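You operate a simulated robot arm through the tools that you are given. There is no shell and no other tool. Be economical: measure what you need, move in short steps, check, and stop when the job is done.

You run a simulated robot arm. Do the job below in one go: nothing can be reset, and whatever is moved stays where it is left.

TASK
Load mould TWO, lay the spare lid on it and press it once.
Fine: keep clear of the ram; slide the carriage out again; the lid stays on.

Only the result counts: the job must be done as asked and must still hold three seconds after the hand-in. Knocking over, shifting, dropping, spilling or breaking anything else fails it. Lids that push on must go on centred and level and be pressed home; caps that screw on are set level and turned clockwise until they are tight.

THE ROBOT
A 7-joint arm with a two-finger parallel gripper, fixed in place. Base frame: the origin is at the foot of the arm, x ahead of it, y to its left, z up. Units: m, degrees, N and s.
Its first joint turns from -66.0 to 66.0 degrees. Payload 2.4 kg.
The TCP is the grasp point between the finger pads, 0.03 m short of the fingertips. In the tool frame z runs along the fingers and y along their closing line. Largest opening 0.094 m; finger width 0.028, thickness 0.01; the body of the gripper, 0.05 by 0.096 m, starts 0.055 m behind the TCP.
Orientation is that of the tool frame in the base frame, as a unit quaternion [x, y, z, w]. With the fingers straight down and closing along the base's y, the tool's x points along the base's -x, its y along +y and its z along -z.

THE INTERFACE
- The arm moves only by the tool jog_arm. Its argument "rows" is a list of rows, each an object of numbers (a shift or turn left out is 0, a gripper value left out holds the last): "tx", "ty", "tz": the shift along the tool's x, y, z in m; "ax", "ay", "az": the turn, a rotation vector about the tool's x, y, z in degrees; "grip": the finger opening in m, from 0 to 0.094. In form: [{"tx": .., "ty": .., "tz": .., "ax": .., "ay": .., "az": .., "grip": ..}, ...]. A call has 1 to 8 rows; each row shifts and turns the commanded pose from where the row before left it, along the tool's axes as they then stand. Rows are played at 5 a second. More than 0.05 m and 8.6 degrees between two rows, or a gripper value outside its range, and nothing of the call is played. A pose out of reach is approached as far as the arm can. The call stops where the force on the tool passes 60 N (or 10 N more than at its start, if that is more) or the arm is blocked; 0.2 s more then pass. The fingers move at their own pace (about 0.153 m/s each) and stop on an object; they squeeze with about 32 N. The grip force told is the motor's: it shows also when the fingers shut on nothing. Time passes only in rows, and 0.2 s behind the last, so rows that do not move let the fingers close. It gives the time, the measured TCP pose, the force on the tool (base axes), the opening and the grip force at its end, in the units of the frame above (readings bear some noise), and new pictures: "views" is both (left out), scene, wrist or none.
- Cameras (640 x 400 px; columns grow to the right, rows downward): "scene" is fixed at [0.0543, 0.4879, 1.4513]; the picture's right is [-0.57, -0.82, 0.00], its down [-0.42, 0.29, -0.86] and it looks along [0.71, -0.49, -0.50] (base axes); focal length 337 px, centre (320, 200). "wrist" rides on the gripper at [-0.037, 0, -0.058] in the tool frame; the picture's right is [0.00, -1.00, 0.00], its down [0.97, 0.00, -0.24] and it looks along [0.24, 0.00, 0.97] (tool axes); focal length 218 px, centre (320, 200). There is no depth. A picture from a camera that has moved, and an enlarged one, comes with that camera's place and axes in the base frame and with its lens.
- zoom(camera, box): a new picture of the part [left, top, right, bottom] of that camera's present view, enlarged. No time passes.
- finish_job(): hands the job in; it is judged then, once.

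Work in short steps. Places have to be worked out from the pictures, the camera data and where the tool is seen: move nearer, look again, correct. Check each grasp and each placing, and mend what went wrong. You have 120 turns and 150 pictures in all, those below and enlarged ones among them. Open the gripper and draw the arm clear of the work before you hand the job in, unless the task says otherwise; then end with one line.

The tools are called after ">>>" as name(argument=value, ...) on one line, values as JSON. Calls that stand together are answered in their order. jog_arm: Moves the arm, as the interface text tells. Its arguments: {"type":"object","properties":{"rows":{"type":"array","items":{"type":"object","properties":{"tx":{"type":"number"},"ty":{"type":"number"},"tz":{"type":"number"},"ax":{"type":"number"},"ay":{"type":"number"},"az":{"type":"number"},"grip":{"type":"number"}}}},"views":{"type":"string","enum":["both","scene","wrist","none"]}},"required":["rows"]} The other tools are called the same way: zoom (camera, box) takes an enlarged picture of a part of a camera's view; finish_job () hands the job in.

At the start:

```text
t: 0.0
position: [0.4428, 0.0716, 1.2545]
tcp_rot: [0.0, 1.0, 0.0, 0.0]
force: [-0.7, 0.4, -0.2]
opening: 0.0939
grip_force: 0.0
```

scene: 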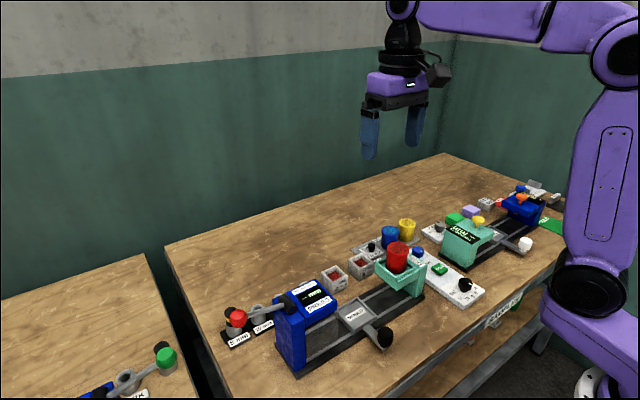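
wrist: 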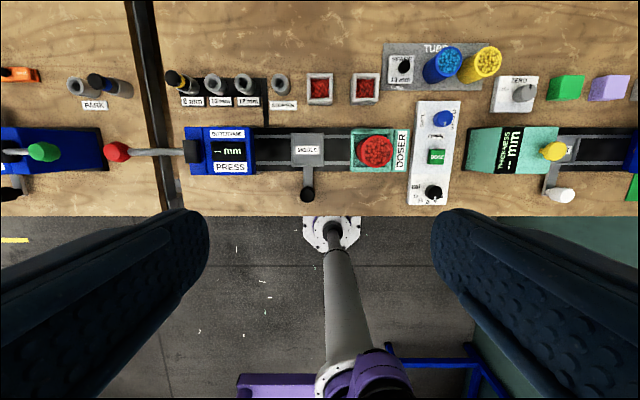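

The scene holds a press, a doser with moulds and lids, and other devices. I'll enlarge the pictures to read the labels.

>>> zoom(camera="wrist", box=[100, 30, 340, 220])

>>> zoom(camera="wrist", box=[330, 30, 640, 220])

>>> zoom(camera="scene", box=[210, 200, 500, 380])

>>> zoom(camera="scene", box=[400, 160, 580, 300])

```text
2.11 times, centred on (220, 125) of wrist
camera zoom: at [0.4793, 0.0712, 1.3113], right [0.0, -1.0, 0.0], down [-0.97, 0.0, 0.24], along [-0.24, 0.0, -0.97], focal length 460 px, centre (530, 358)
```

zoom: 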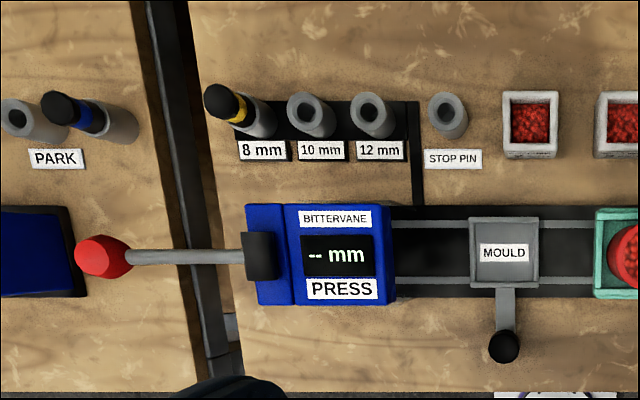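

```text
2.06 times, centred on (485, 125) of wrist
camera zoom: at [0.4793, 0.0712, 1.3113], right [0.0, -1.0, 0.0], down [-0.97, 0.0, 0.24], along [-0.24, 0.0, -0.97], focal length 451 px, centre (-21, 355)
```

zoom: 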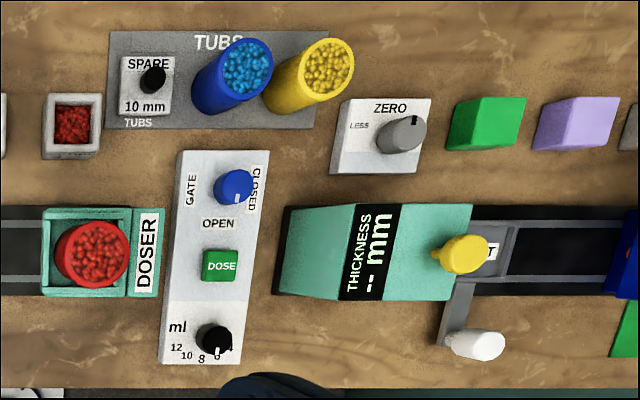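

```text
2.21 times, centred on (355, 290) of scene
camera zoom: at [0.0543, 0.4879, 1.4513], right [-0.57, -0.82, 0.0], down [-0.42, 0.29, -0.86], along [0.71, -0.49, -0.5], focal length 744 px, centre (243, 1)
```

zoom: 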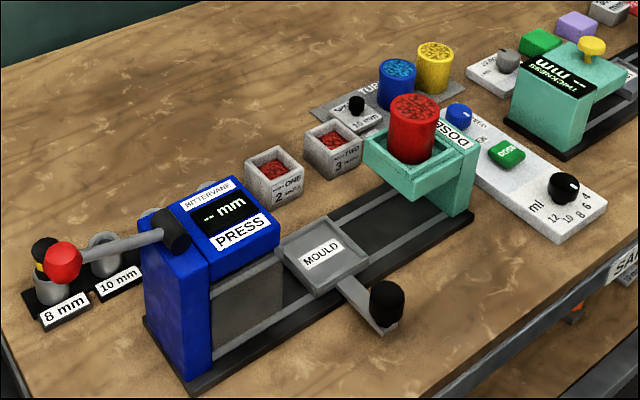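

```text
2.86 times, centred on (490, 230) of scene
camera zoom: at [0.0543, 0.4879, 1.4513], right [-0.57, -0.82, 0.0], down [-0.42, 0.29, -0.86], along [0.71, -0.49, -0.5], focal length 964 px, centre (-166, 114)
```

zoom: 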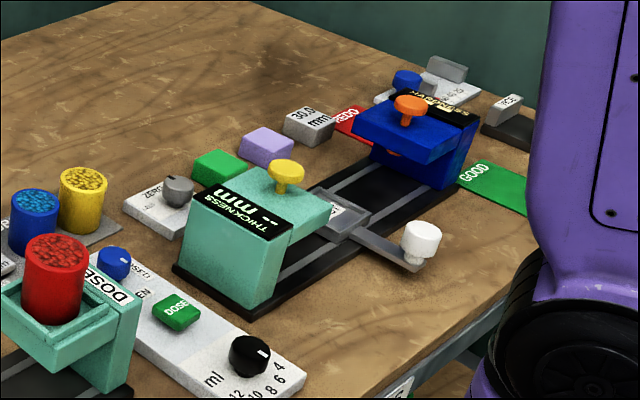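

Rays from both cameras put the red knob at about (0.47, 0.375, 0.977), so the table may be nearer z≈0.75 than 0.36. I'll zoom in for labels before moving.

>>> zoom(camera="scene", box=[310, 230, 440, 310])

>>> zoom(camera="scene", box=[210, 270, 350, 380])

>>> zoom(camera="scene", box=[440, 260, 580, 360])

>>> jog_arm(rows=[{"tz": 0.04}, {"tz": 0.04}, {"tz": 0.04}], views="wrist")

```text
4.92 times, centred on (375, 270) of scene
camera zoom: at [0.0543, 0.4879, 1.4513], right [-0.57, -0.82, 0.0], down [-0.42, 0.29, -0.86], along [0.71, -0.49, -0.5], focal length 1661 px, centre (49, -145)
```

zoom: 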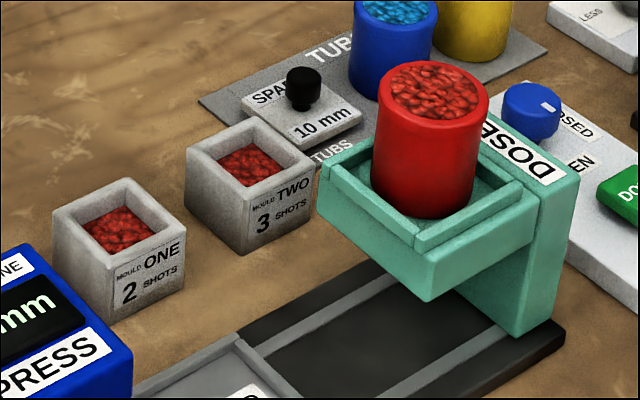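

```text
3.64 times, centred on (280, 325) of scene
camera zoom: at [0.0543, 0.4879, 1.4513], right [-0.57, -0.82, 0.0], down [-0.42, 0.29, -0.86], along [0.71, -0.49, -0.5], focal length 1227 px, centre (466, -254)
```

zoom: 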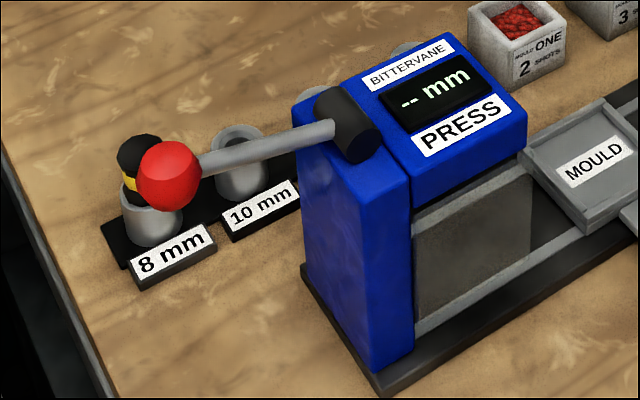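

```text
4.00 times, centred on (510, 310) of scene
camera zoom: at [0.0543, 0.4879, 1.4513], right [-0.57, -0.82, 0.0], down [-0.42, 0.29, -0.86], along [0.71, -0.49, -0.5], focal length 1349 px, centre (-440, -240)
```

zoom: 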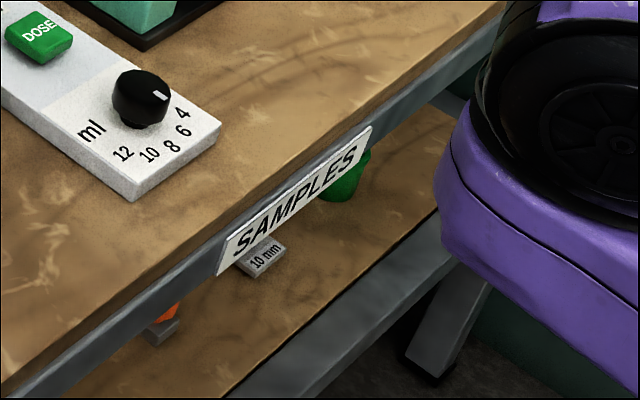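

```text
t: 0.8
position: [0.4395, 0.0721, 1.1356]
tcp_rot: [0.0, 1.0, 0.001, -0.001]
force: [0.1, -0.1, -0.9]
opening: 0.0943
grip_force: 0.1
camera wrist: at [0.4778, 0.0708, 1.1926], right [0.0, -1.0, 0.0], down [-0.97, 0.0, 0.24], along [-0.24, 0.0, -0.97], focal length 218 px, centre (320, 200)
```

wrist: 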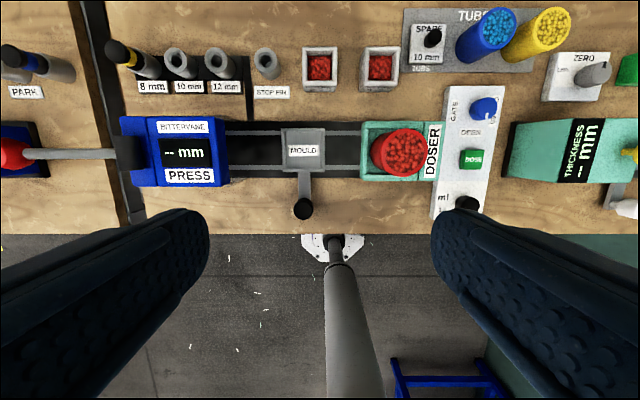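

Mould TWO ("3 shots") and the spare lid ("10 mm") are identified; rays from both heights put mould TWO's top at about (0.59, -0.02, 0.83). I'll move above it at the present height to look.

>>> jog_arm(rows=[{"tx": -0.035, "ty": -0.022}, {"tx": -0.035, "ty": -0.022}, {"tx": -0.035, "ty": -0.022}, {"tx": -0.035, "ty": -0.022}, {}])

```text
t: 2.0
position: [0.5797, -0.0179, 1.134]
tcp_rot: [0.0, 1.0, 0.0, 0.0]
force: [0.3, 0.8, 0.6]
opening: 0.094
grip_force: 0.1
camera wrist: at [0.6176, -0.0187, 1.1917], right [0.0, -1.0, 0.0], down [-0.97, 0.0, 0.24], along [-0.24, 0.0, -0.97], focal length 218 px, centre (320, 200)
```

scene: 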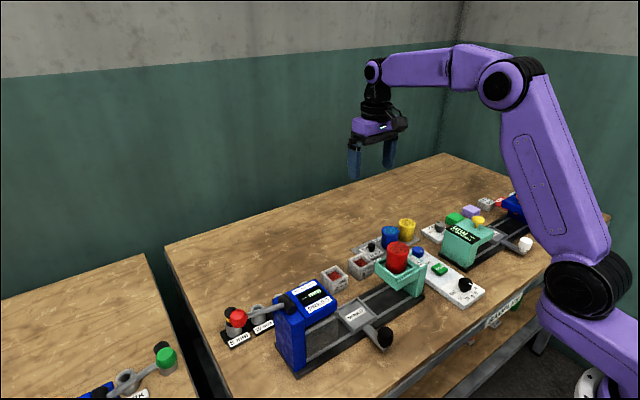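
wrist: 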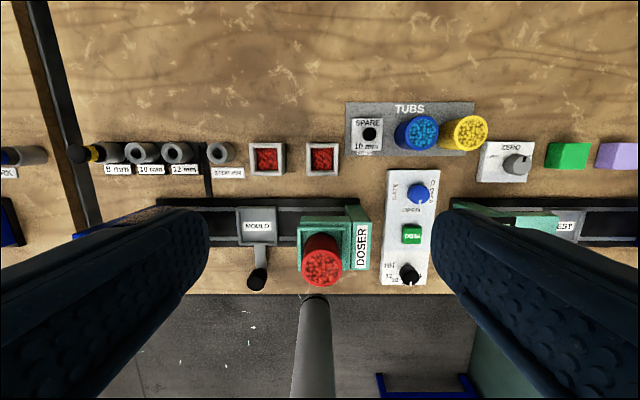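

Mould TWO's top is now estimated at (0.598, -0.022, 0.818), about 0.057 wide. I'll centre over it and descend partway to refine.

>>> jog_arm(rows=[{"tx": -0.018, "ty": -0.004, "tz": 0.04}, {"tz": 0.05}, {"tz": 0.05}, {"tz": 0.05}, {}])

```text
t: 3.2
position: [0.5981, -0.0171, 0.9415]
tcp_rot: [0.0, 1.0, 0.0, 0.001]
force: [-0.7, 0.4, 0.1]
opening: 0.0944
grip_force: 0.1
camera wrist: at [0.635, -0.0176, 0.9999], right [0.0, -1.0, 0.0], down [-0.97, 0.0, 0.24], along [-0.24, 0.0, -0.97], focal length 218 px, centre (320, 200)
```

scene: 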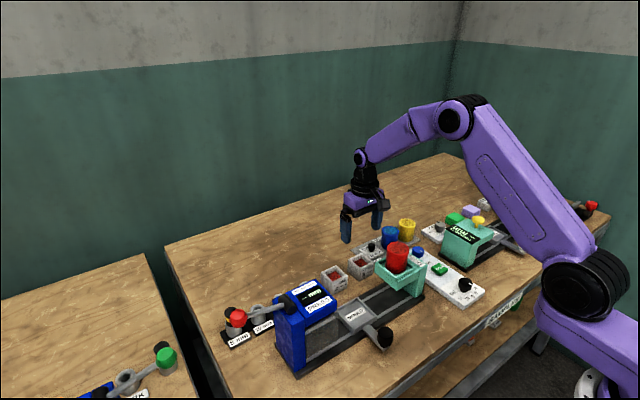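
wrist: 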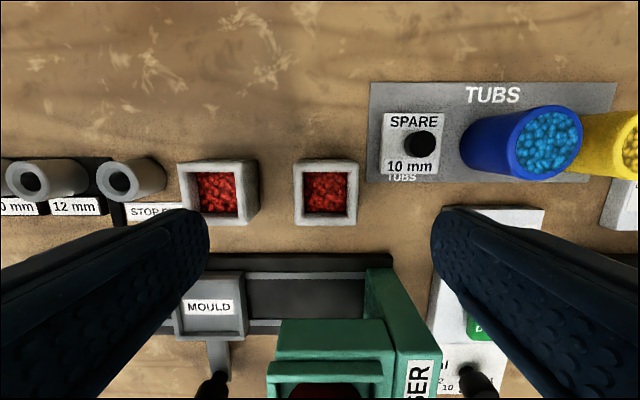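

Box TWO is centred near (0.596, -0.023). I'll zoom to compare the fill levels and see the spare lid.

>>> zoom(camera="wrist", box=[170, 140, 380, 250])

>>> zoom(camera="wrist", box=[360, 70, 520, 200])

>>> zoom(camera="scene", box=[310, 245, 390, 305])

```text
3.05 times, centred on (275, 195) of wrist
camera zoom: at [0.635, -0.0176, 0.9999], right [0.0, -1.0, 0.0], down [-0.97, 0.0, 0.24], along [-0.24, 0.0, -0.97], focal length 665 px, centre (457, 215)
```

zoom: 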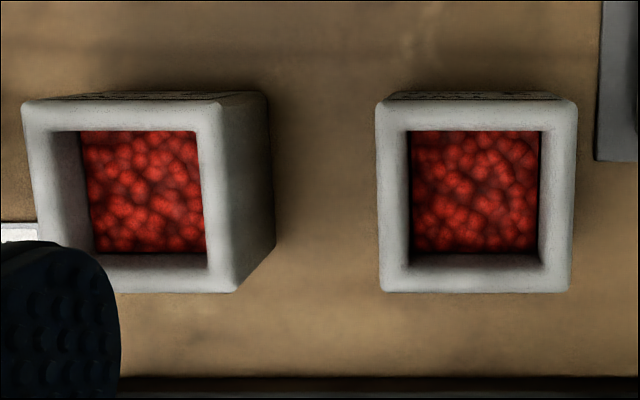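

```text
3.08 times, centred on (440, 135) of wrist
camera zoom: at [0.635, -0.0176, 0.9999], right [0.0, -1.0, 0.0], down [-0.97, 0.0, 0.24], along [-0.24, 0.0, -0.97], focal length 672 px, centre (-49, 400)
```

zoom: 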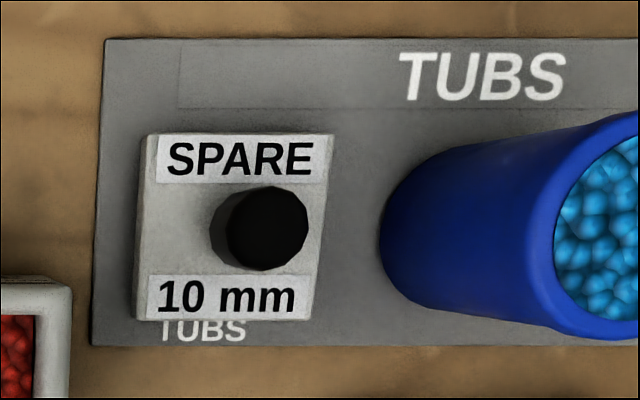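

```text
6.67 times, centred on (350, 275) of scene
camera zoom: at [0.0543, 0.4879, 1.4513], right [-0.57, -0.82, 0.0], down [-0.42, 0.29, -0.86], along [0.71, -0.49, -0.5], focal length 2249 px, centre (120, -300)
```

zoom: 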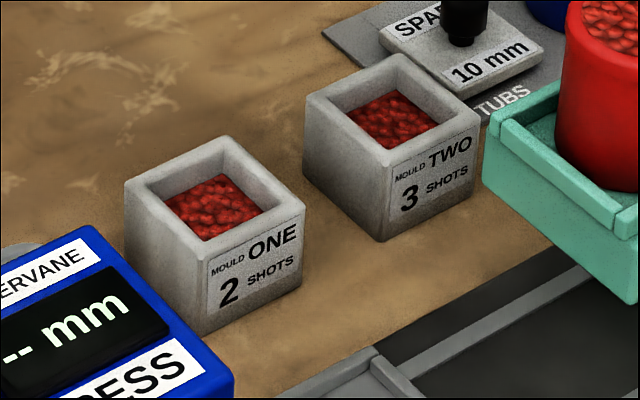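

Levels fit the labels (TWO fuller), so the moulds are prefilled and loading means seating TWO in the carriage. I'll shift to y≈-0.023, narrow the fingers a little and descend to just above the mould.

>>> jog_arm(rows=[{"ty": -0.005, "tz": 0.03, "grip": 0.082}, {"tz": 0.03}, {"tz": 0.02}, {}])

```text
t: 4.2
position: [0.5995, -0.0233, 0.8617]
tcp_rot: [0.0, 1.0, -0.001, 0.001]
force: [0.4, -1.2, -0.3]
opening: 0.082
grip_force: 0.0
camera wrist: at [0.6367, -0.0244, 0.9196], right [0.0, -1.0, 0.0], down [-0.97, 0.0, 0.24], along [-0.24, 0.0, -0.97], focal length 218 px, centre (320, 200)
```

scene: 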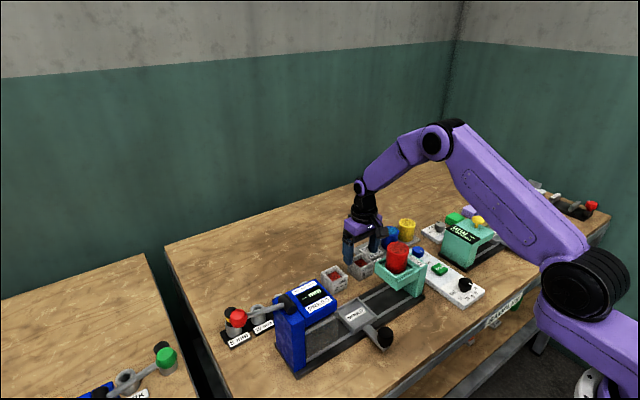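
wrist: 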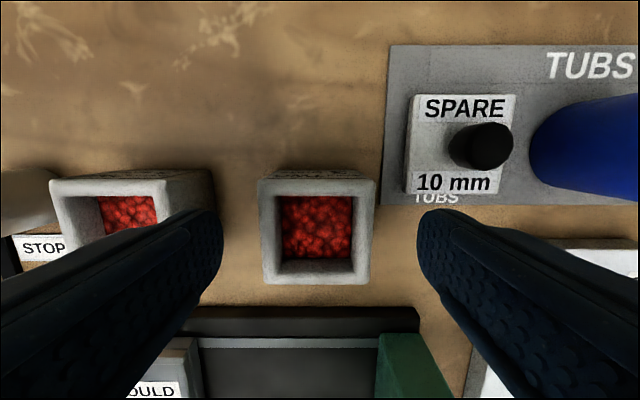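

The mould top comes out near z≈0.812 with centre (0.594, -0.023). I'll go down to TCP z≈0.805 with the fingers straddling it, then close.

>>> jog_arm(rows=[{"tx": 0.005, "tz": 0.02}, {"tz": 0.02}, {"tz": 0.016}, {}])

```text
t: 5.2
position: [0.5952, -0.0242, 0.8128]
tcp_rot: [0.001, 1.0, -0.001, 0.0]
force: [-9.4, 1.8, 13.7]
opening: 0.0812
grip_force: 0.1
stopped in row 4: the force on the tool passed its limit (the readings are from after the stop); the commanded pose is now the measured one
camera wrist: at [0.632, -0.0251, 0.8703], right [0.0, -1.0, 0.0], down [-0.97, 0.0, 0.24], along [-0.24, 0.0, -0.97], focal length 218 px, centre (320, 200)
```

scene: 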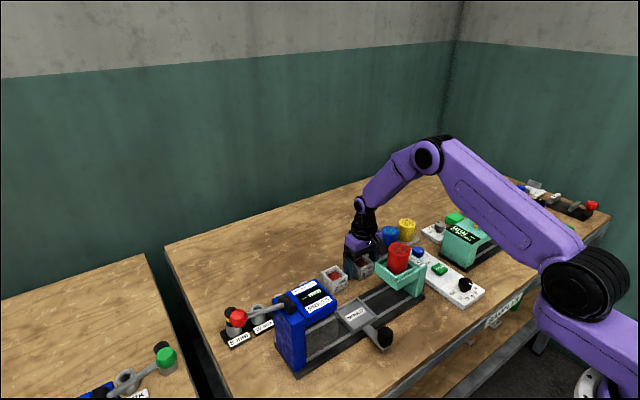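
wrist: 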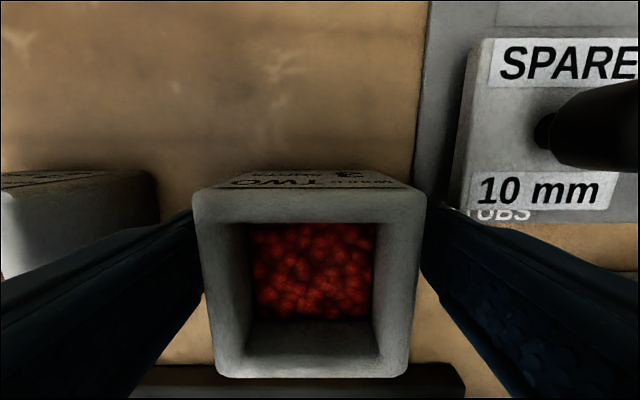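

Contact came at tip height ≈0.783, probably the table or the edge of the TUBS plate. I'll raise 6 mm and close on the mould.

>>> jog_arm(rows=[{"tz": -0.006}, {"grip": 0.06}, {"grip": 0.045}, {"grip": 0.045}, {}], views="both")

```text
t: 6.4
position: [0.5953, -0.0238, 0.8179]
tcp_rot: [0.001, 1.0, -0.001, 0.0]
force: [0.0, -0.4, -0.4]
opening: 0.0581
grip_force: 32.2
camera wrist: at [0.6329, -0.0256, 0.8754], right [0.0, -1.0, 0.0], down [-0.97, 0.0, 0.24], along [-0.24, 0.0, -0.97], focal length 218 px, centre (320, 200)
```

scene: 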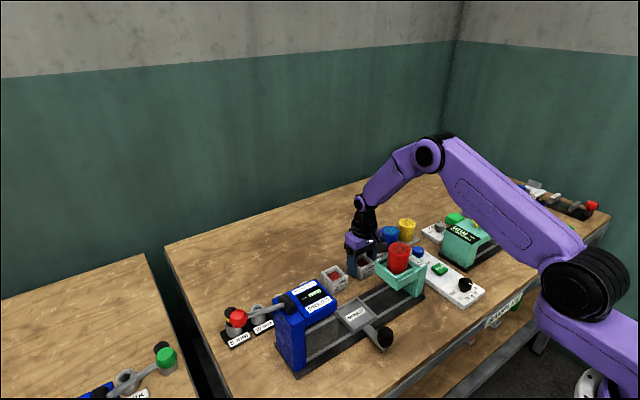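
wrist: 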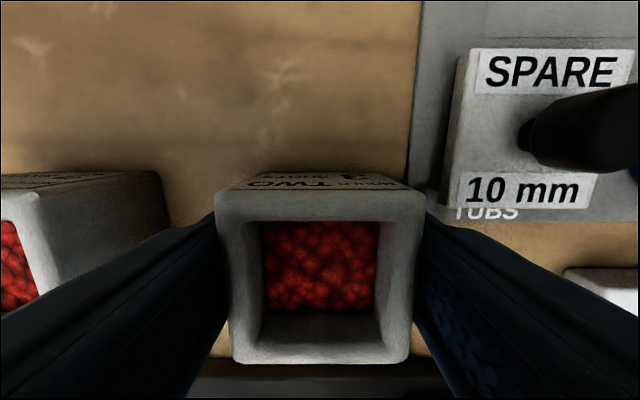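

Gripped at 0.058 with 32 N. Lift straight up and check the hold.

>>> jog_arm(rows=[{"tz": -0.02}, {"tz": -0.04}, {"tz": -0.05}, {"tz": -0.04}, {}])

```text
t: 7.6
position: [0.596, -0.0248, 0.9673]
tcp_rot: [0.001, 1.0, 0.0, -0.001]
force: [0.0, 0.2, -3.5]
opening: 0.0583
grip_force: 31.7
camera wrist: at [0.6338, -0.0259, 1.0249], right [0.0, -1.0, 0.0], down [-0.97, 0.0, 0.24], along [-0.24, 0.0, -0.97], focal length 218 px, centre (320, 200)
```

scene: 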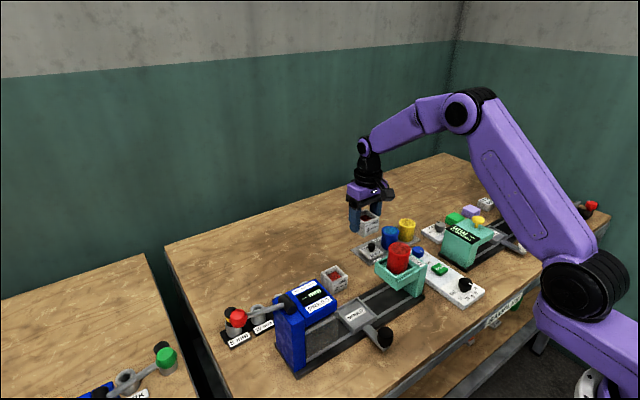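
wrist: 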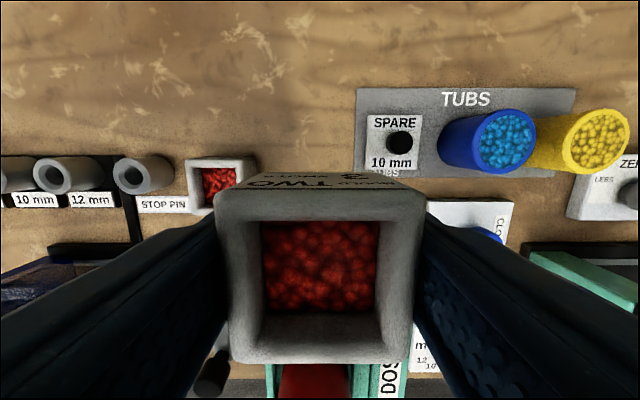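

Mould TWO is held level. The carriage pocket comes out near (0.473, 0.099, ~0.80); I'll move in y first, then part of the way back in x, staying high.

>>> jog_arm(rows=[{"ty": 0.04}, {"ty": 0.04}, {"ty": 0.043}, {"tx": 0.035}, {"tx": 0.035}, {}])

```text
t: 9.0
position: [0.5286, 0.0986, 0.968]
tcp_rot: [0.0, 1.0, 0.0, 0.001]
force: [-0.2, -0.2, -2.1]
opening: 0.0581
grip_force: 32.2
camera wrist: at [0.5652, 0.0975, 1.025], right [0.0, -1.0, 0.0], down [-0.97, 0.0, 0.24], along [-0.24, 0.0, -0.97], focal length 218 px, centre (320, 200)
```

scene: 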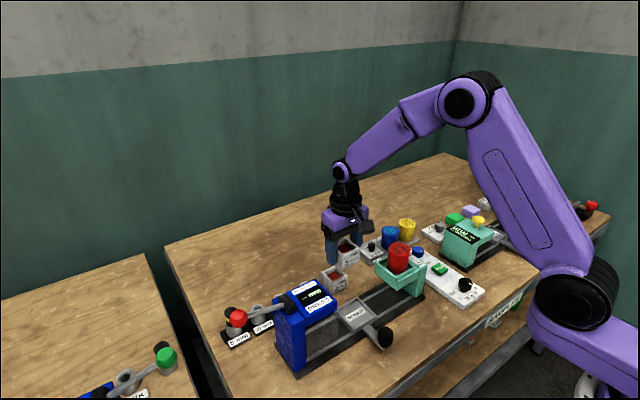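
wrist: 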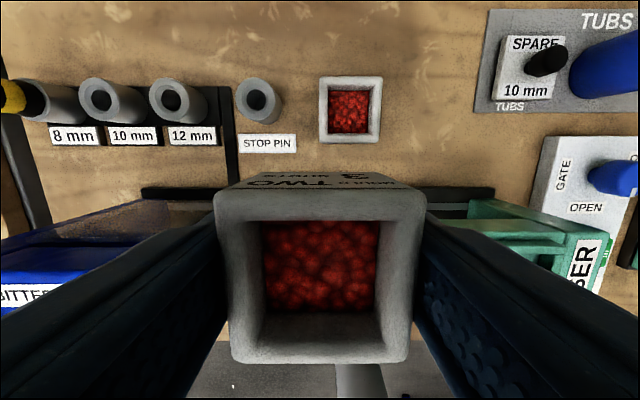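

The mould hides the pocket in the wrist view, so I'll measure it in the scene view.

>>> zoom(camera="scene", box=[320, 230, 420, 360])

>>> zoom(camera="scene", box=[325, 285, 395, 345])

```text
3.08 times, centred on (370, 295) of scene
camera zoom: at [0.0543, 0.4879, 1.4513], right [-0.57, -0.82, 0.0], down [-0.42, 0.29, -0.86], along [0.71, -0.49, -0.5], focal length 1038 px, centre (166, -92)
```

zoom: 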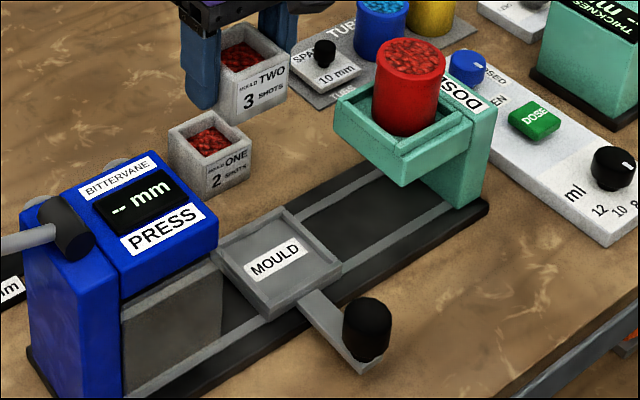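

```text
6.67 times, centred on (360, 315) of scene
camera zoom: at [0.0543, 0.4879, 1.4513], right [-0.57, -0.82, 0.0], down [-0.42, 0.29, -0.86], along [0.71, -0.49, -0.5], focal length 2249 px, centre (53, -567)
```

zoom: 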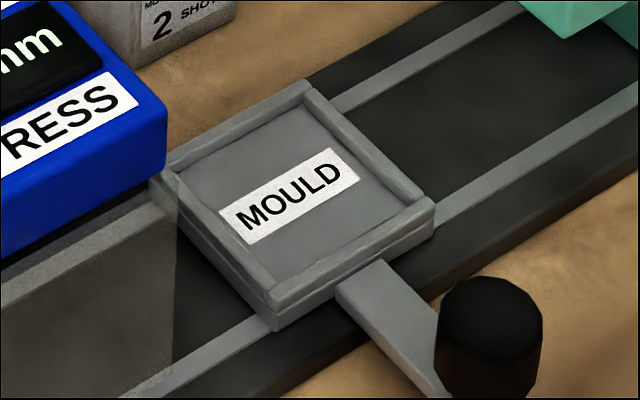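

Scene gives the pocket at ≈(0.472, 0.091), the wrist ≈(0.470, 0.100); I need better. Pulling back to x≈0.40 puts the pocket above the held mould in the wrist view.

>>> jog_arm(rows=[{"tx": 0.045}, {"tx": 0.045}, {"tx": 0.04}, {}])

```text
t: 10.0
position: [0.3944, 0.1001, 0.9698]
tcp_rot: [0.001, 1.0, 0.0, 0.001]
force: [-0.5, 0.8, -2.9]
opening: 0.058
grip_force: 31.7
camera wrist: at [0.4317, 0.099, 1.0266], right [0.0, -1.0, 0.0], down [-0.97, 0.0, 0.24], along [-0.24, 0.0, -0.97], focal length 218 px, centre (320, 200)
```

scene: 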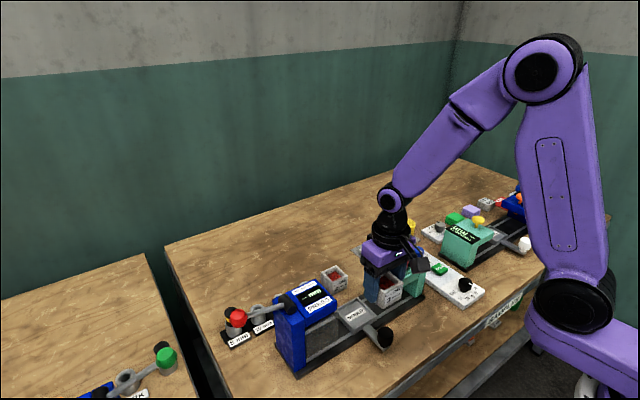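
wrist: 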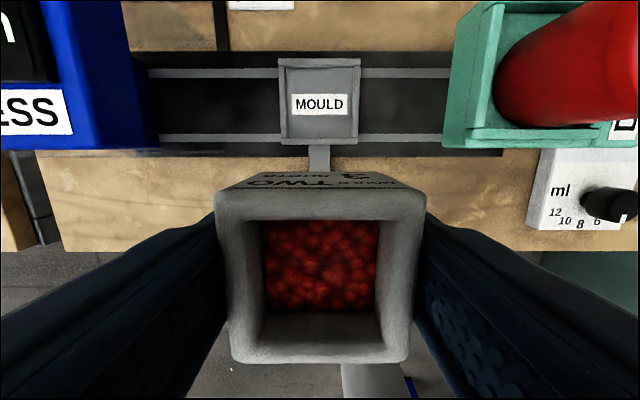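

The pocket is now clearly visible straight ahead. I'll zoom to measure it.

>>> zoom(camera="wrist", box=[260, 40, 380, 200])

>>> zoom(camera="wrist", box=[200, 160, 440, 380])

```text
2.50 times, centred on (320, 120) of wrist
camera zoom: at [0.4317, 0.099, 1.0266], right [0.0, -1.0, 0.0], down [-0.97, 0.0, 0.24], along [-0.24, 0.0, -0.97], focal length 546 px, centre (320, 400)
```

zoom: 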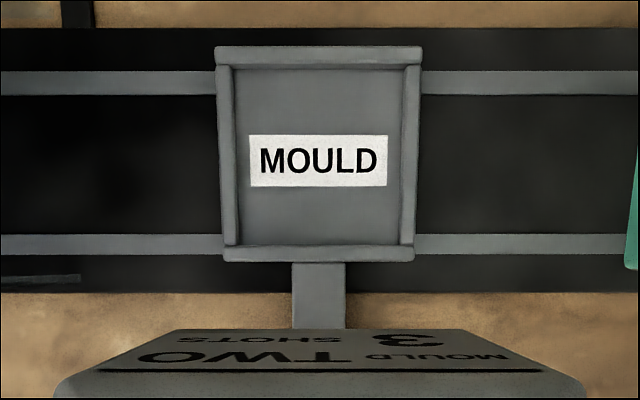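

```text
1.82 times, centred on (320, 270) of wrist
camera zoom: at [0.4317, 0.099, 1.0266], right [0.0, -1.0, 0.0], down [-0.97, 0.0, 0.24], along [-0.24, 0.0, -0.97], focal length 397 px, centre (320, 73)
```

zoom: 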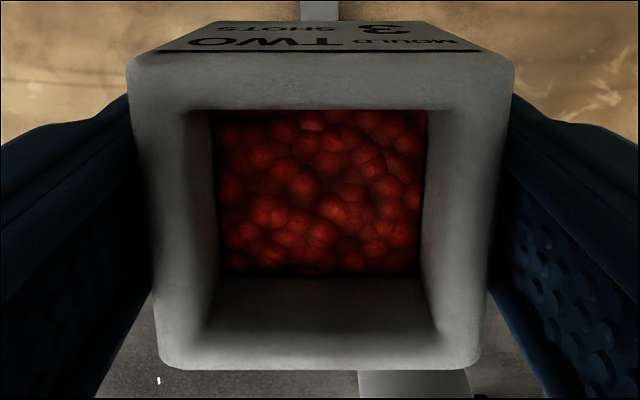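

Pocket inner ≈62 mm, centred about (0.470, 0.0998); the mould sits about 2–3 mm behind the TCP in x. I'll move over to TCP (0.472, 0.101) and descend to 0.87 for a check.

>>> jog_arm(rows=[{"tx": -0.039, "ty": 0.0008}, {"tx": -0.039}, {"tz": 0.03}, {"tz": 0.03}, {"tz": 0.03}, {}])

>>> zoom(camera="scene", box=[310, 250, 410, 360])

```text
t: 11.4
position: [0.4721, 0.0992, 0.8787]
tcp_rot: [0.001, 1.0, 0.0, 0.001]
force: [-0.4, 0.2, -2.3]
opening: 0.0579
grip_force: 31.6
camera wrist: at [0.5108, 0.0979, 0.9362], right [0.0, -1.0, 0.0], down [-0.97, 0.0, 0.24], along [-0.24, 0.0, -0.97], focal length 218 px, centre (320, 200)
```

scene: 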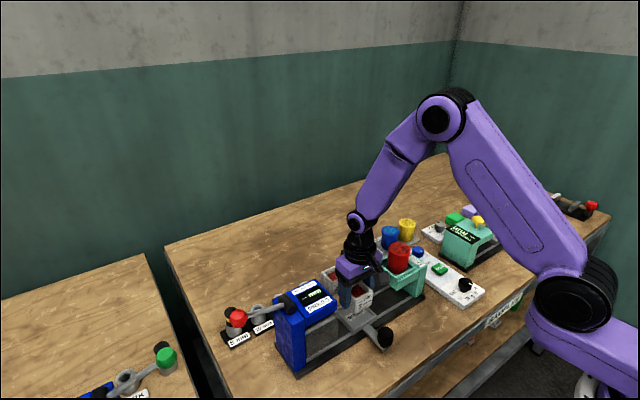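
wrist: 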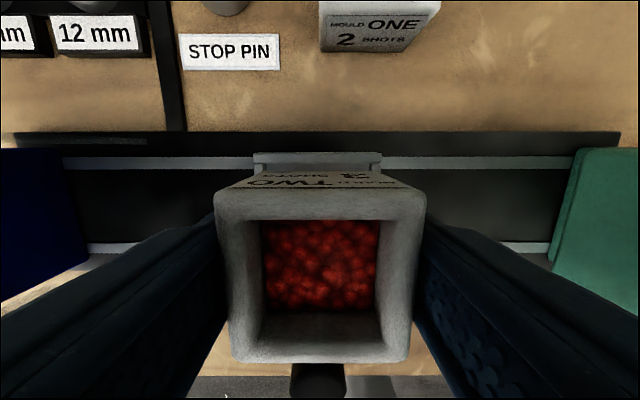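

```text
3.64 times, centred on (360, 305) of scene
camera zoom: at [0.0543, 0.4879, 1.4513], right [-0.57, -0.82, 0.0], down [-0.42, 0.29, -0.86], along [0.71, -0.49, -0.5], focal length 1227 px, centre (174, -182)
```

zoom: 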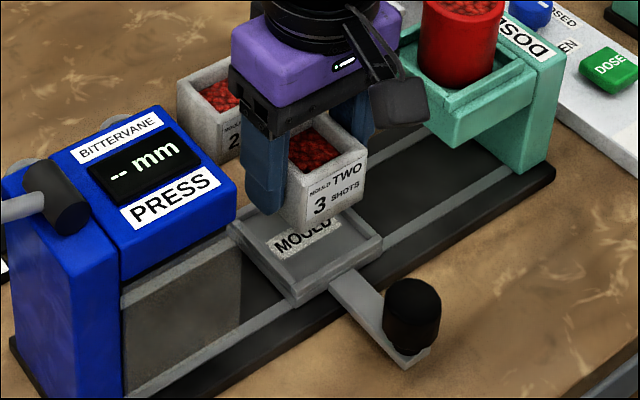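

The pocket's rear rim is centred at column ≈317.5 against the mould's 320, so I shift +1.5 mm in y and go down another 25 mm.

>>> jog_arm(rows=[{"ty": 0.0015, "tz": 0.01}, {"tz": 0.01}, {"tz": 0.005}, {}])

>>> zoom(camera="scene", box=[330, 265, 400, 345])

>>> zoom(camera="wrist", box=[200, 130, 440, 260])

```text
t: 12.4
position: [0.4728, 0.1014, 0.8521]
tcp_rot: [0.0, 1.0, 0.0, 0.0]
force: [-0.7, 0.7, -2.2]
opening: 0.0581
grip_force: 31.8
camera wrist: at [0.5102, 0.0997, 0.9106], right [0.0, -1.0, 0.0], down [-0.97, 0.0, 0.24], along [-0.24, 0.0, -0.97], focal length 218 px, centre (320, 200)
```

scene: 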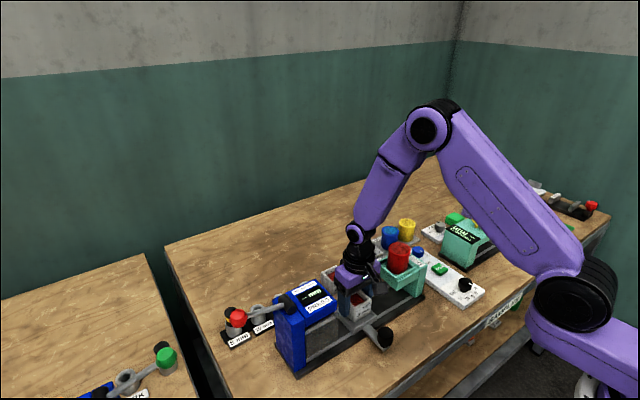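
wrist: 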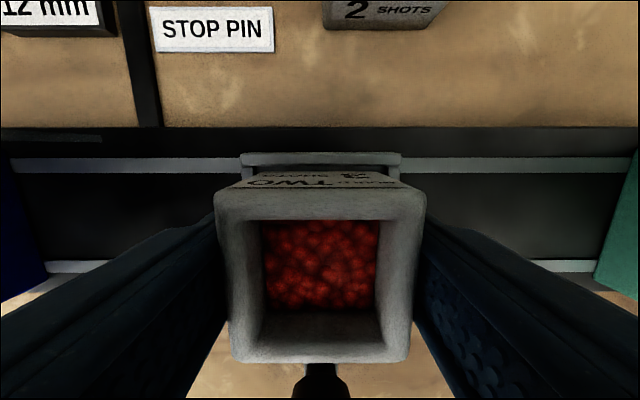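

```text
5.00 times, centred on (365, 305) of scene
camera zoom: at [0.0543, 0.4879, 1.4513], right [-0.57, -0.82, 0.0], down [-0.42, 0.29, -0.86], along [0.71, -0.49, -0.5], focal length 1687 px, centre (95, -325)
```

zoom: 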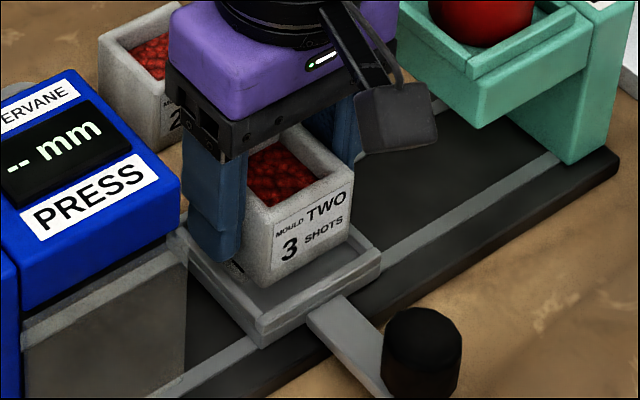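

```text
2.67 times, centred on (320, 195) of wrist
camera zoom: at [0.5102, 0.0997, 0.9106], right [0.0, -1.0, 0.0], down [-0.97, 0.0, 0.24], along [-0.24, 0.0, -0.97], focal length 582 px, centre (320, 213)
```

zoom: 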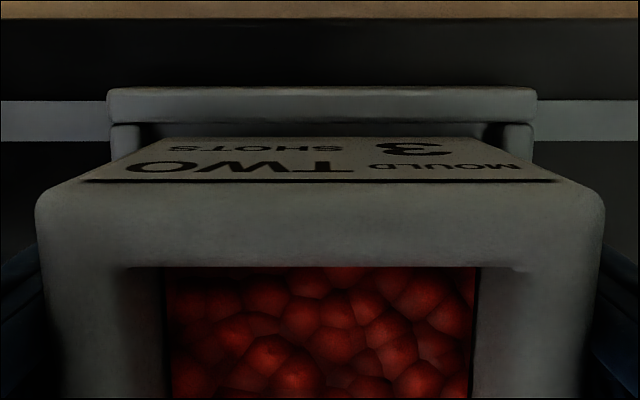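

Alignment looks right: rear wall gap ≈2 mm and centred in y within 1 mm. Lowering in small steps, watching force.

>>> jog_arm(rows=[{"tz": 0.004}, {"tz": 0.004}, {}], views="wrist")

>>> zoom(camera="scene", box=[330, 265, 400, 345])

```text
t: 13.2
position: [0.4726, 0.1003, 0.8452]
tcp_rot: [0.001, 1.0, 0.0, 0.001]
force: [1.1, 0.1, -2.5]
opening: 0.0581
grip_force: 32.0
camera wrist: at [0.5105, 0.0994, 0.9024], right [0.0, -1.0, 0.0], down [-0.97, 0.0, 0.24], along [-0.24, 0.0, -0.97], focal length 218 px, centre (320, 200)
```

wrist: 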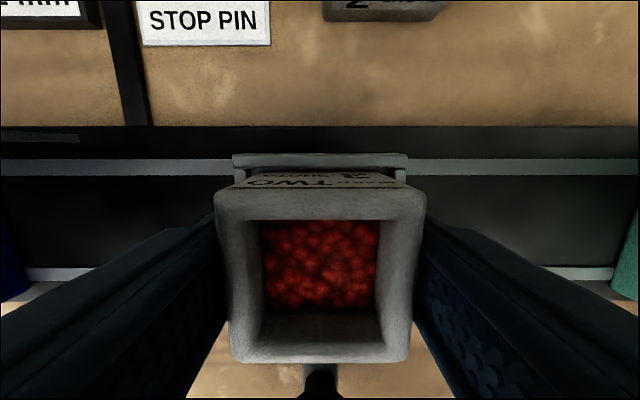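

```text
5.00 times, centred on (365, 305) of scene
camera zoom: at [0.0543, 0.4879, 1.4513], right [-0.57, -0.82, 0.0], down [-0.42, 0.29, -0.86], along [0.71, -0.49, -0.5], focal length 1687 px, centre (95, -325)
```

zoom: 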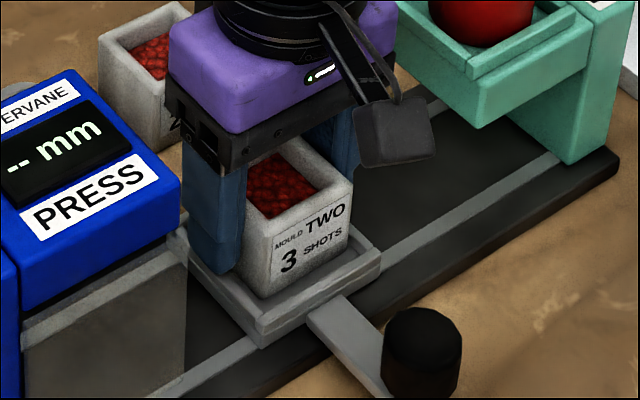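

No contact yet. Continue down in 3–4 mm steps.

>>> jog_arm(rows=[{"tz": 0.003}, {"tz": 0.003}, {}], views="wrist")

>>> zoom(camera="scene", box=[330, 265, 400, 345])

>>> zoom(camera="wrist", box=[200, 130, 440, 260])

```text
t: 14.0
position: [0.4747, 0.1011, 0.8407]
tcp_rot: [0.001, 1.0, 0.0, 0.001]
force: [-11.2, -0.3, 52.1]
opening: 0.0582
grip_force: 32.1
camera wrist: at [0.5105, 0.1006, 0.8985], right [0.0, -1.0, 0.0], down [-0.97, 0.0, 0.24], along [-0.24, 0.0, -0.97], focal length 218 px, centre (320, 200)
```

wrist: 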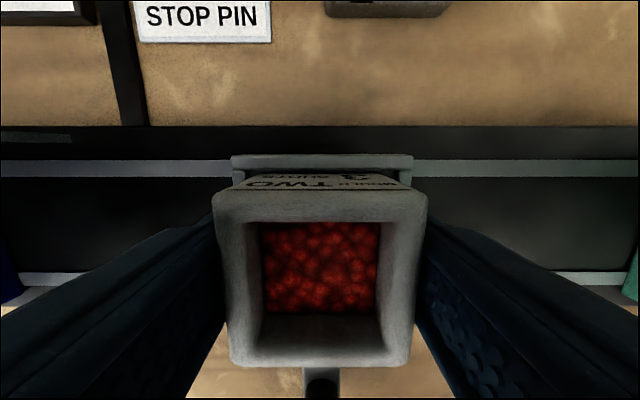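

```text
5.00 times, centred on (365, 305) of scene
camera zoom: at [0.0532, 0.4877, 1.4515], right [-0.57, -0.82, 0.0], down [-0.41, 0.29, -0.86], along [0.71, -0.49, -0.5], focal length 1687 px, centre (95, -325)
```

zoom: 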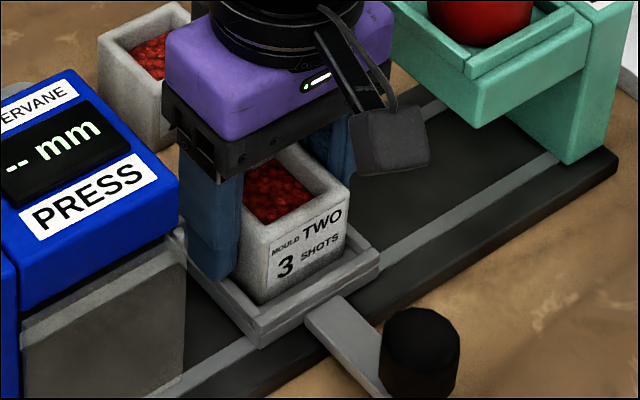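

```text
2.67 times, centred on (320, 195) of wrist
camera zoom: at [0.5105, 0.1006, 0.8985], right [0.0, -1.0, 0.0], down [-0.97, 0.0, 0.24], along [-0.24, 0.0, -0.97], focal length 582 px, centre (320, 213)
```

zoom: 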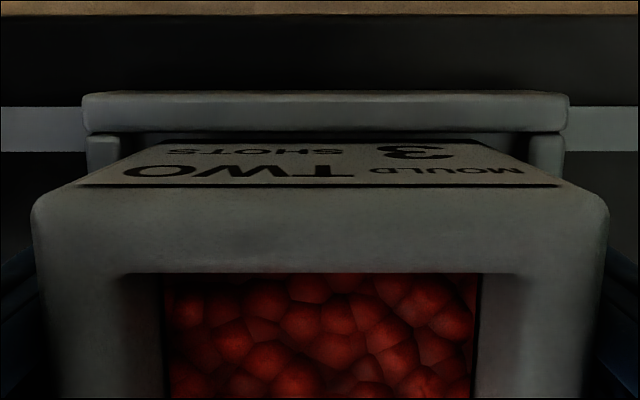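

Contact at 52 N with TCP 0.8407. I need to tell whether it sits on the floor or a rim, so I'll enlarge more.

>>> zoom(camera="scene", box=[360, 300, 412, 340])

>>> zoom(camera="scene", box=[355, 300, 395, 335])

>>> zoom(camera="wrist", box=[220, 145, 430, 200])

```text
10.00 times, centred on (386, 320) of scene
camera zoom: at [0.0532, 0.4877, 1.4515], right [-0.57, -0.82, 0.0], down [-0.41, 0.29, -0.86], along [0.71, -0.49, -0.5], focal length 3374 px, centre (-340, -1000)
```

zoom: 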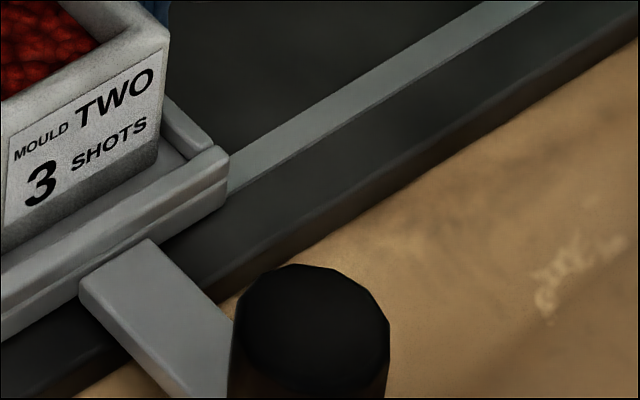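

```text
11.43 times, centred on (375, 318) of scene
camera zoom: at [0.0532, 0.4877, 1.4515], right [-0.57, -0.82, 0.0], down [-0.41, 0.29, -0.86], along [0.71, -0.49, -0.5], focal length 3856 px, centre (-309, -1143)
```

zoom: 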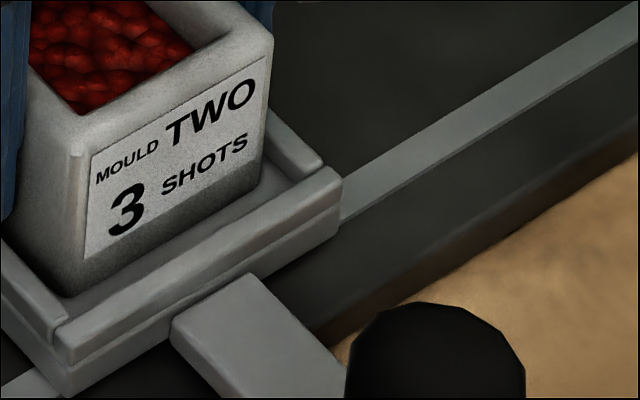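

```text
3.05 times, centred on (325, 172) of wrist
camera zoom: at [0.5105, 0.1006, 0.8985], right [0.0, -1.0, 0.0], down [-0.97, 0.0, 0.24], along [-0.24, 0.0, -0.97], focal length 665 px, centre (305, 284)
```

zoom: 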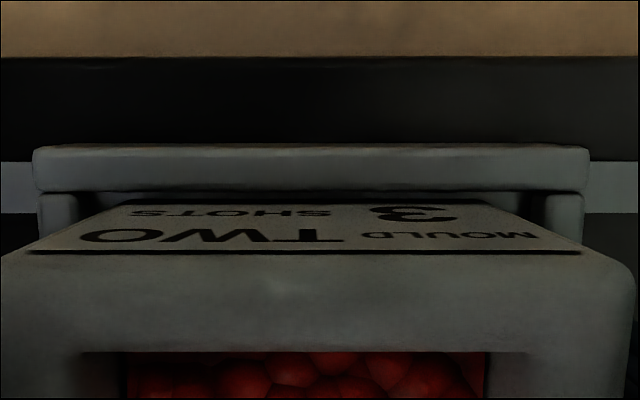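

Geometry (rim ≈0.809, mould bottom ≈0.804) says it is inside the pocket and near or on the floor. I'll ease the pressing force and check before opening.

>>> jog_arm(rows=[{"tz": -0.002}, {}], views="none")

```text
t: 14.6
position: [0.4736, 0.1008, 0.8418]
tcp_rot: [0.0, 1.0, 0.0, 0.002]
force: [-3.2, 1.7, 25.3]
opening: 0.0583
grip_force: 32.3
```

Still resting with 25 N. Open the fingers slightly and look.

>>> jog_arm(rows=[{"tz": -0.001}, {"grip": 0.066}, {}], views="wrist")

>>> zoom(camera="scene", box=[345, 285, 400, 335])

>>> zoom(camera="wrist", box=[200, 130, 440, 260])

```text
t: 15.4
position: [0.4744, 0.1012, 0.8417]
tcp_rot: [0.0, 1.0, -0.002, 0.0]
force: [-0.5, -0.4, -0.2]
opening: 0.066
grip_force: 0.1
camera wrist: at [0.5103, 0.1006, 0.899], right [0.0, -1.0, 0.0], down [-0.97, 0.0, 0.24], along [-0.24, 0.0, -0.97], focal length 218 px, centre (320, 200)
```

wrist: 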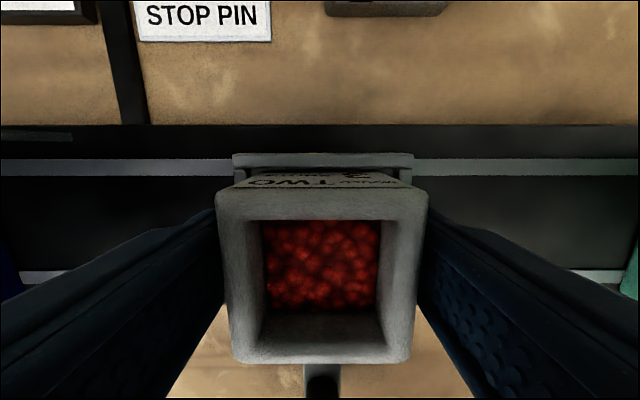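

```text
8.00 times, centred on (372, 310) of scene
camera zoom: at [0.0543, 0.4879, 1.4513], right [-0.57, -0.82, 0.0], down [-0.42, 0.29, -0.86], along [0.71, -0.49, -0.5], focal length 2699 px, centre (-100, -680)
```

zoom: 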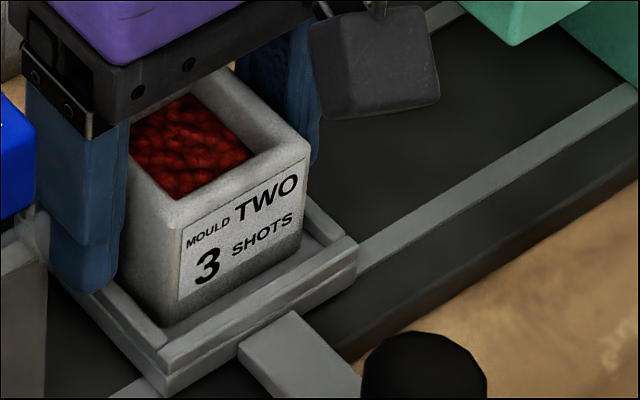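

```text
2.67 times, centred on (320, 195) of wrist
camera zoom: at [0.5103, 0.1006, 0.899], right [0.0, -1.0, 0.0], down [-0.97, 0.0, 0.24], along [-0.24, 0.0, -0.97], focal length 582 px, centre (320, 213)
```

zoom: 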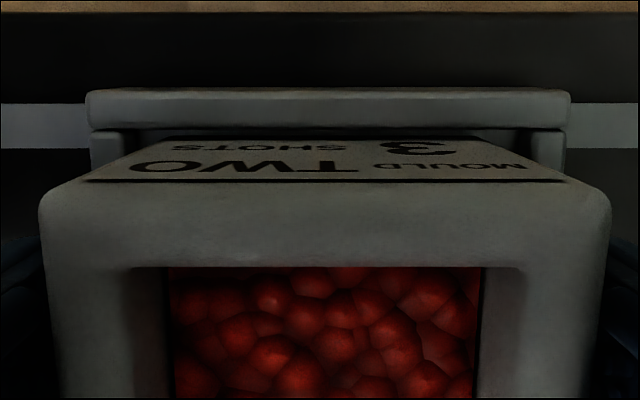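

The fingers are free; I'll rise vertically to inspect the seat.

>>> jog_arm(rows=[{"tz": -0.01, "grip": 0.075}, {"tz": -0.04}, {"tz": -0.05}, {"tz": -0.05}, {"tx": -0.04}, {}])

>>> zoom(camera="scene", box=[335, 275, 400, 335])

>>> zoom(camera="wrist", box=[240, 180, 400, 300])

```text
t: 16.8
position: [0.5124, 0.0992, 0.9934]
tcp_rot: [-0.001, 1.0, -0.001, 0.0]
force: [-0.1, -0.3, 0.1]
opening: 0.075
grip_force: 0.0
camera wrist: at [0.5501, 0.0977, 1.0503], right [0.0, -1.0, 0.0], down [-0.97, 0.0, 0.24], along [-0.24, 0.0, -0.97], focal length 218 px, centre (320, 200)
```

scene: 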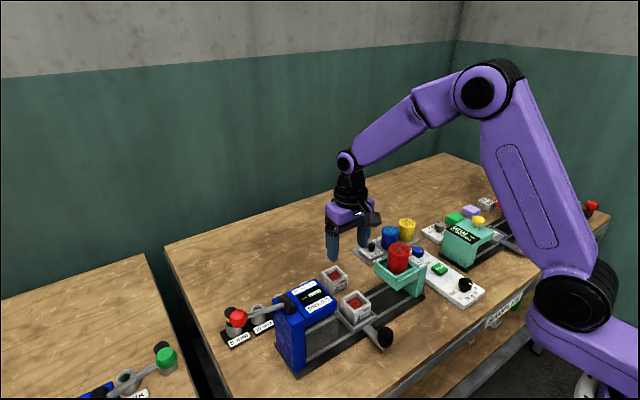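
wrist: 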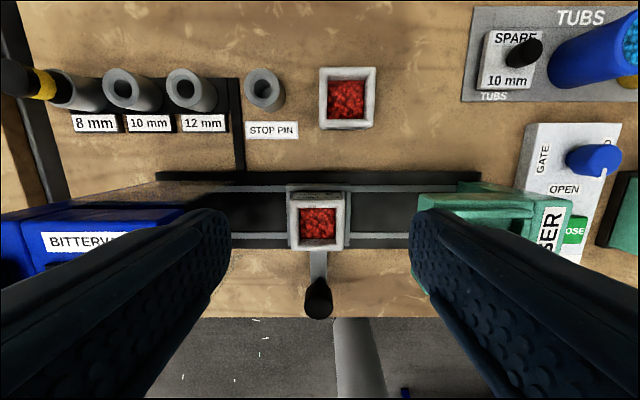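

```text
6.67 times, centred on (368, 305) of scene
camera zoom: at [0.0543, 0.4879, 1.4513], right [-0.57, -0.82, 0.0], down [-0.42, 0.29, -0.86], along [0.71, -0.49, -0.5], focal length 2249 px, centre (3, -500)
```

zoom: 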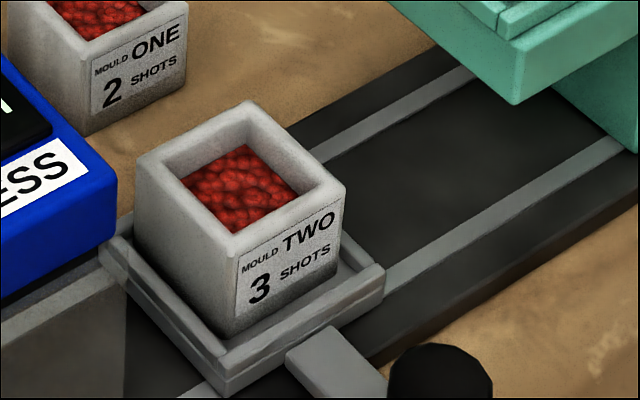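

```text
3.33 times, centred on (320, 240) of wrist
camera zoom: at [0.5501, 0.0977, 1.0503], right [0.0, -1.0, 0.0], down [-0.97, 0.0, 0.24], along [-0.24, 0.0, -0.97], focal length 728 px, centre (320, 67)
```

zoom: 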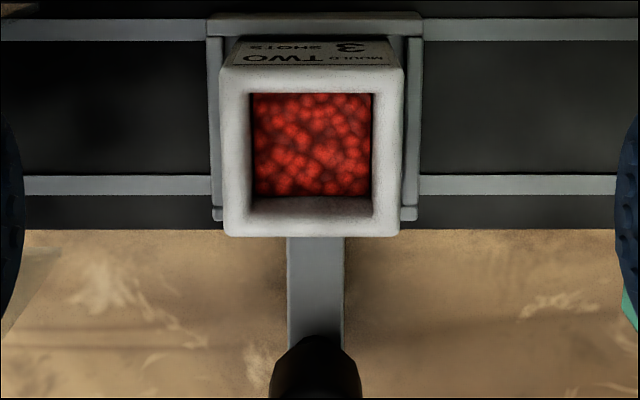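

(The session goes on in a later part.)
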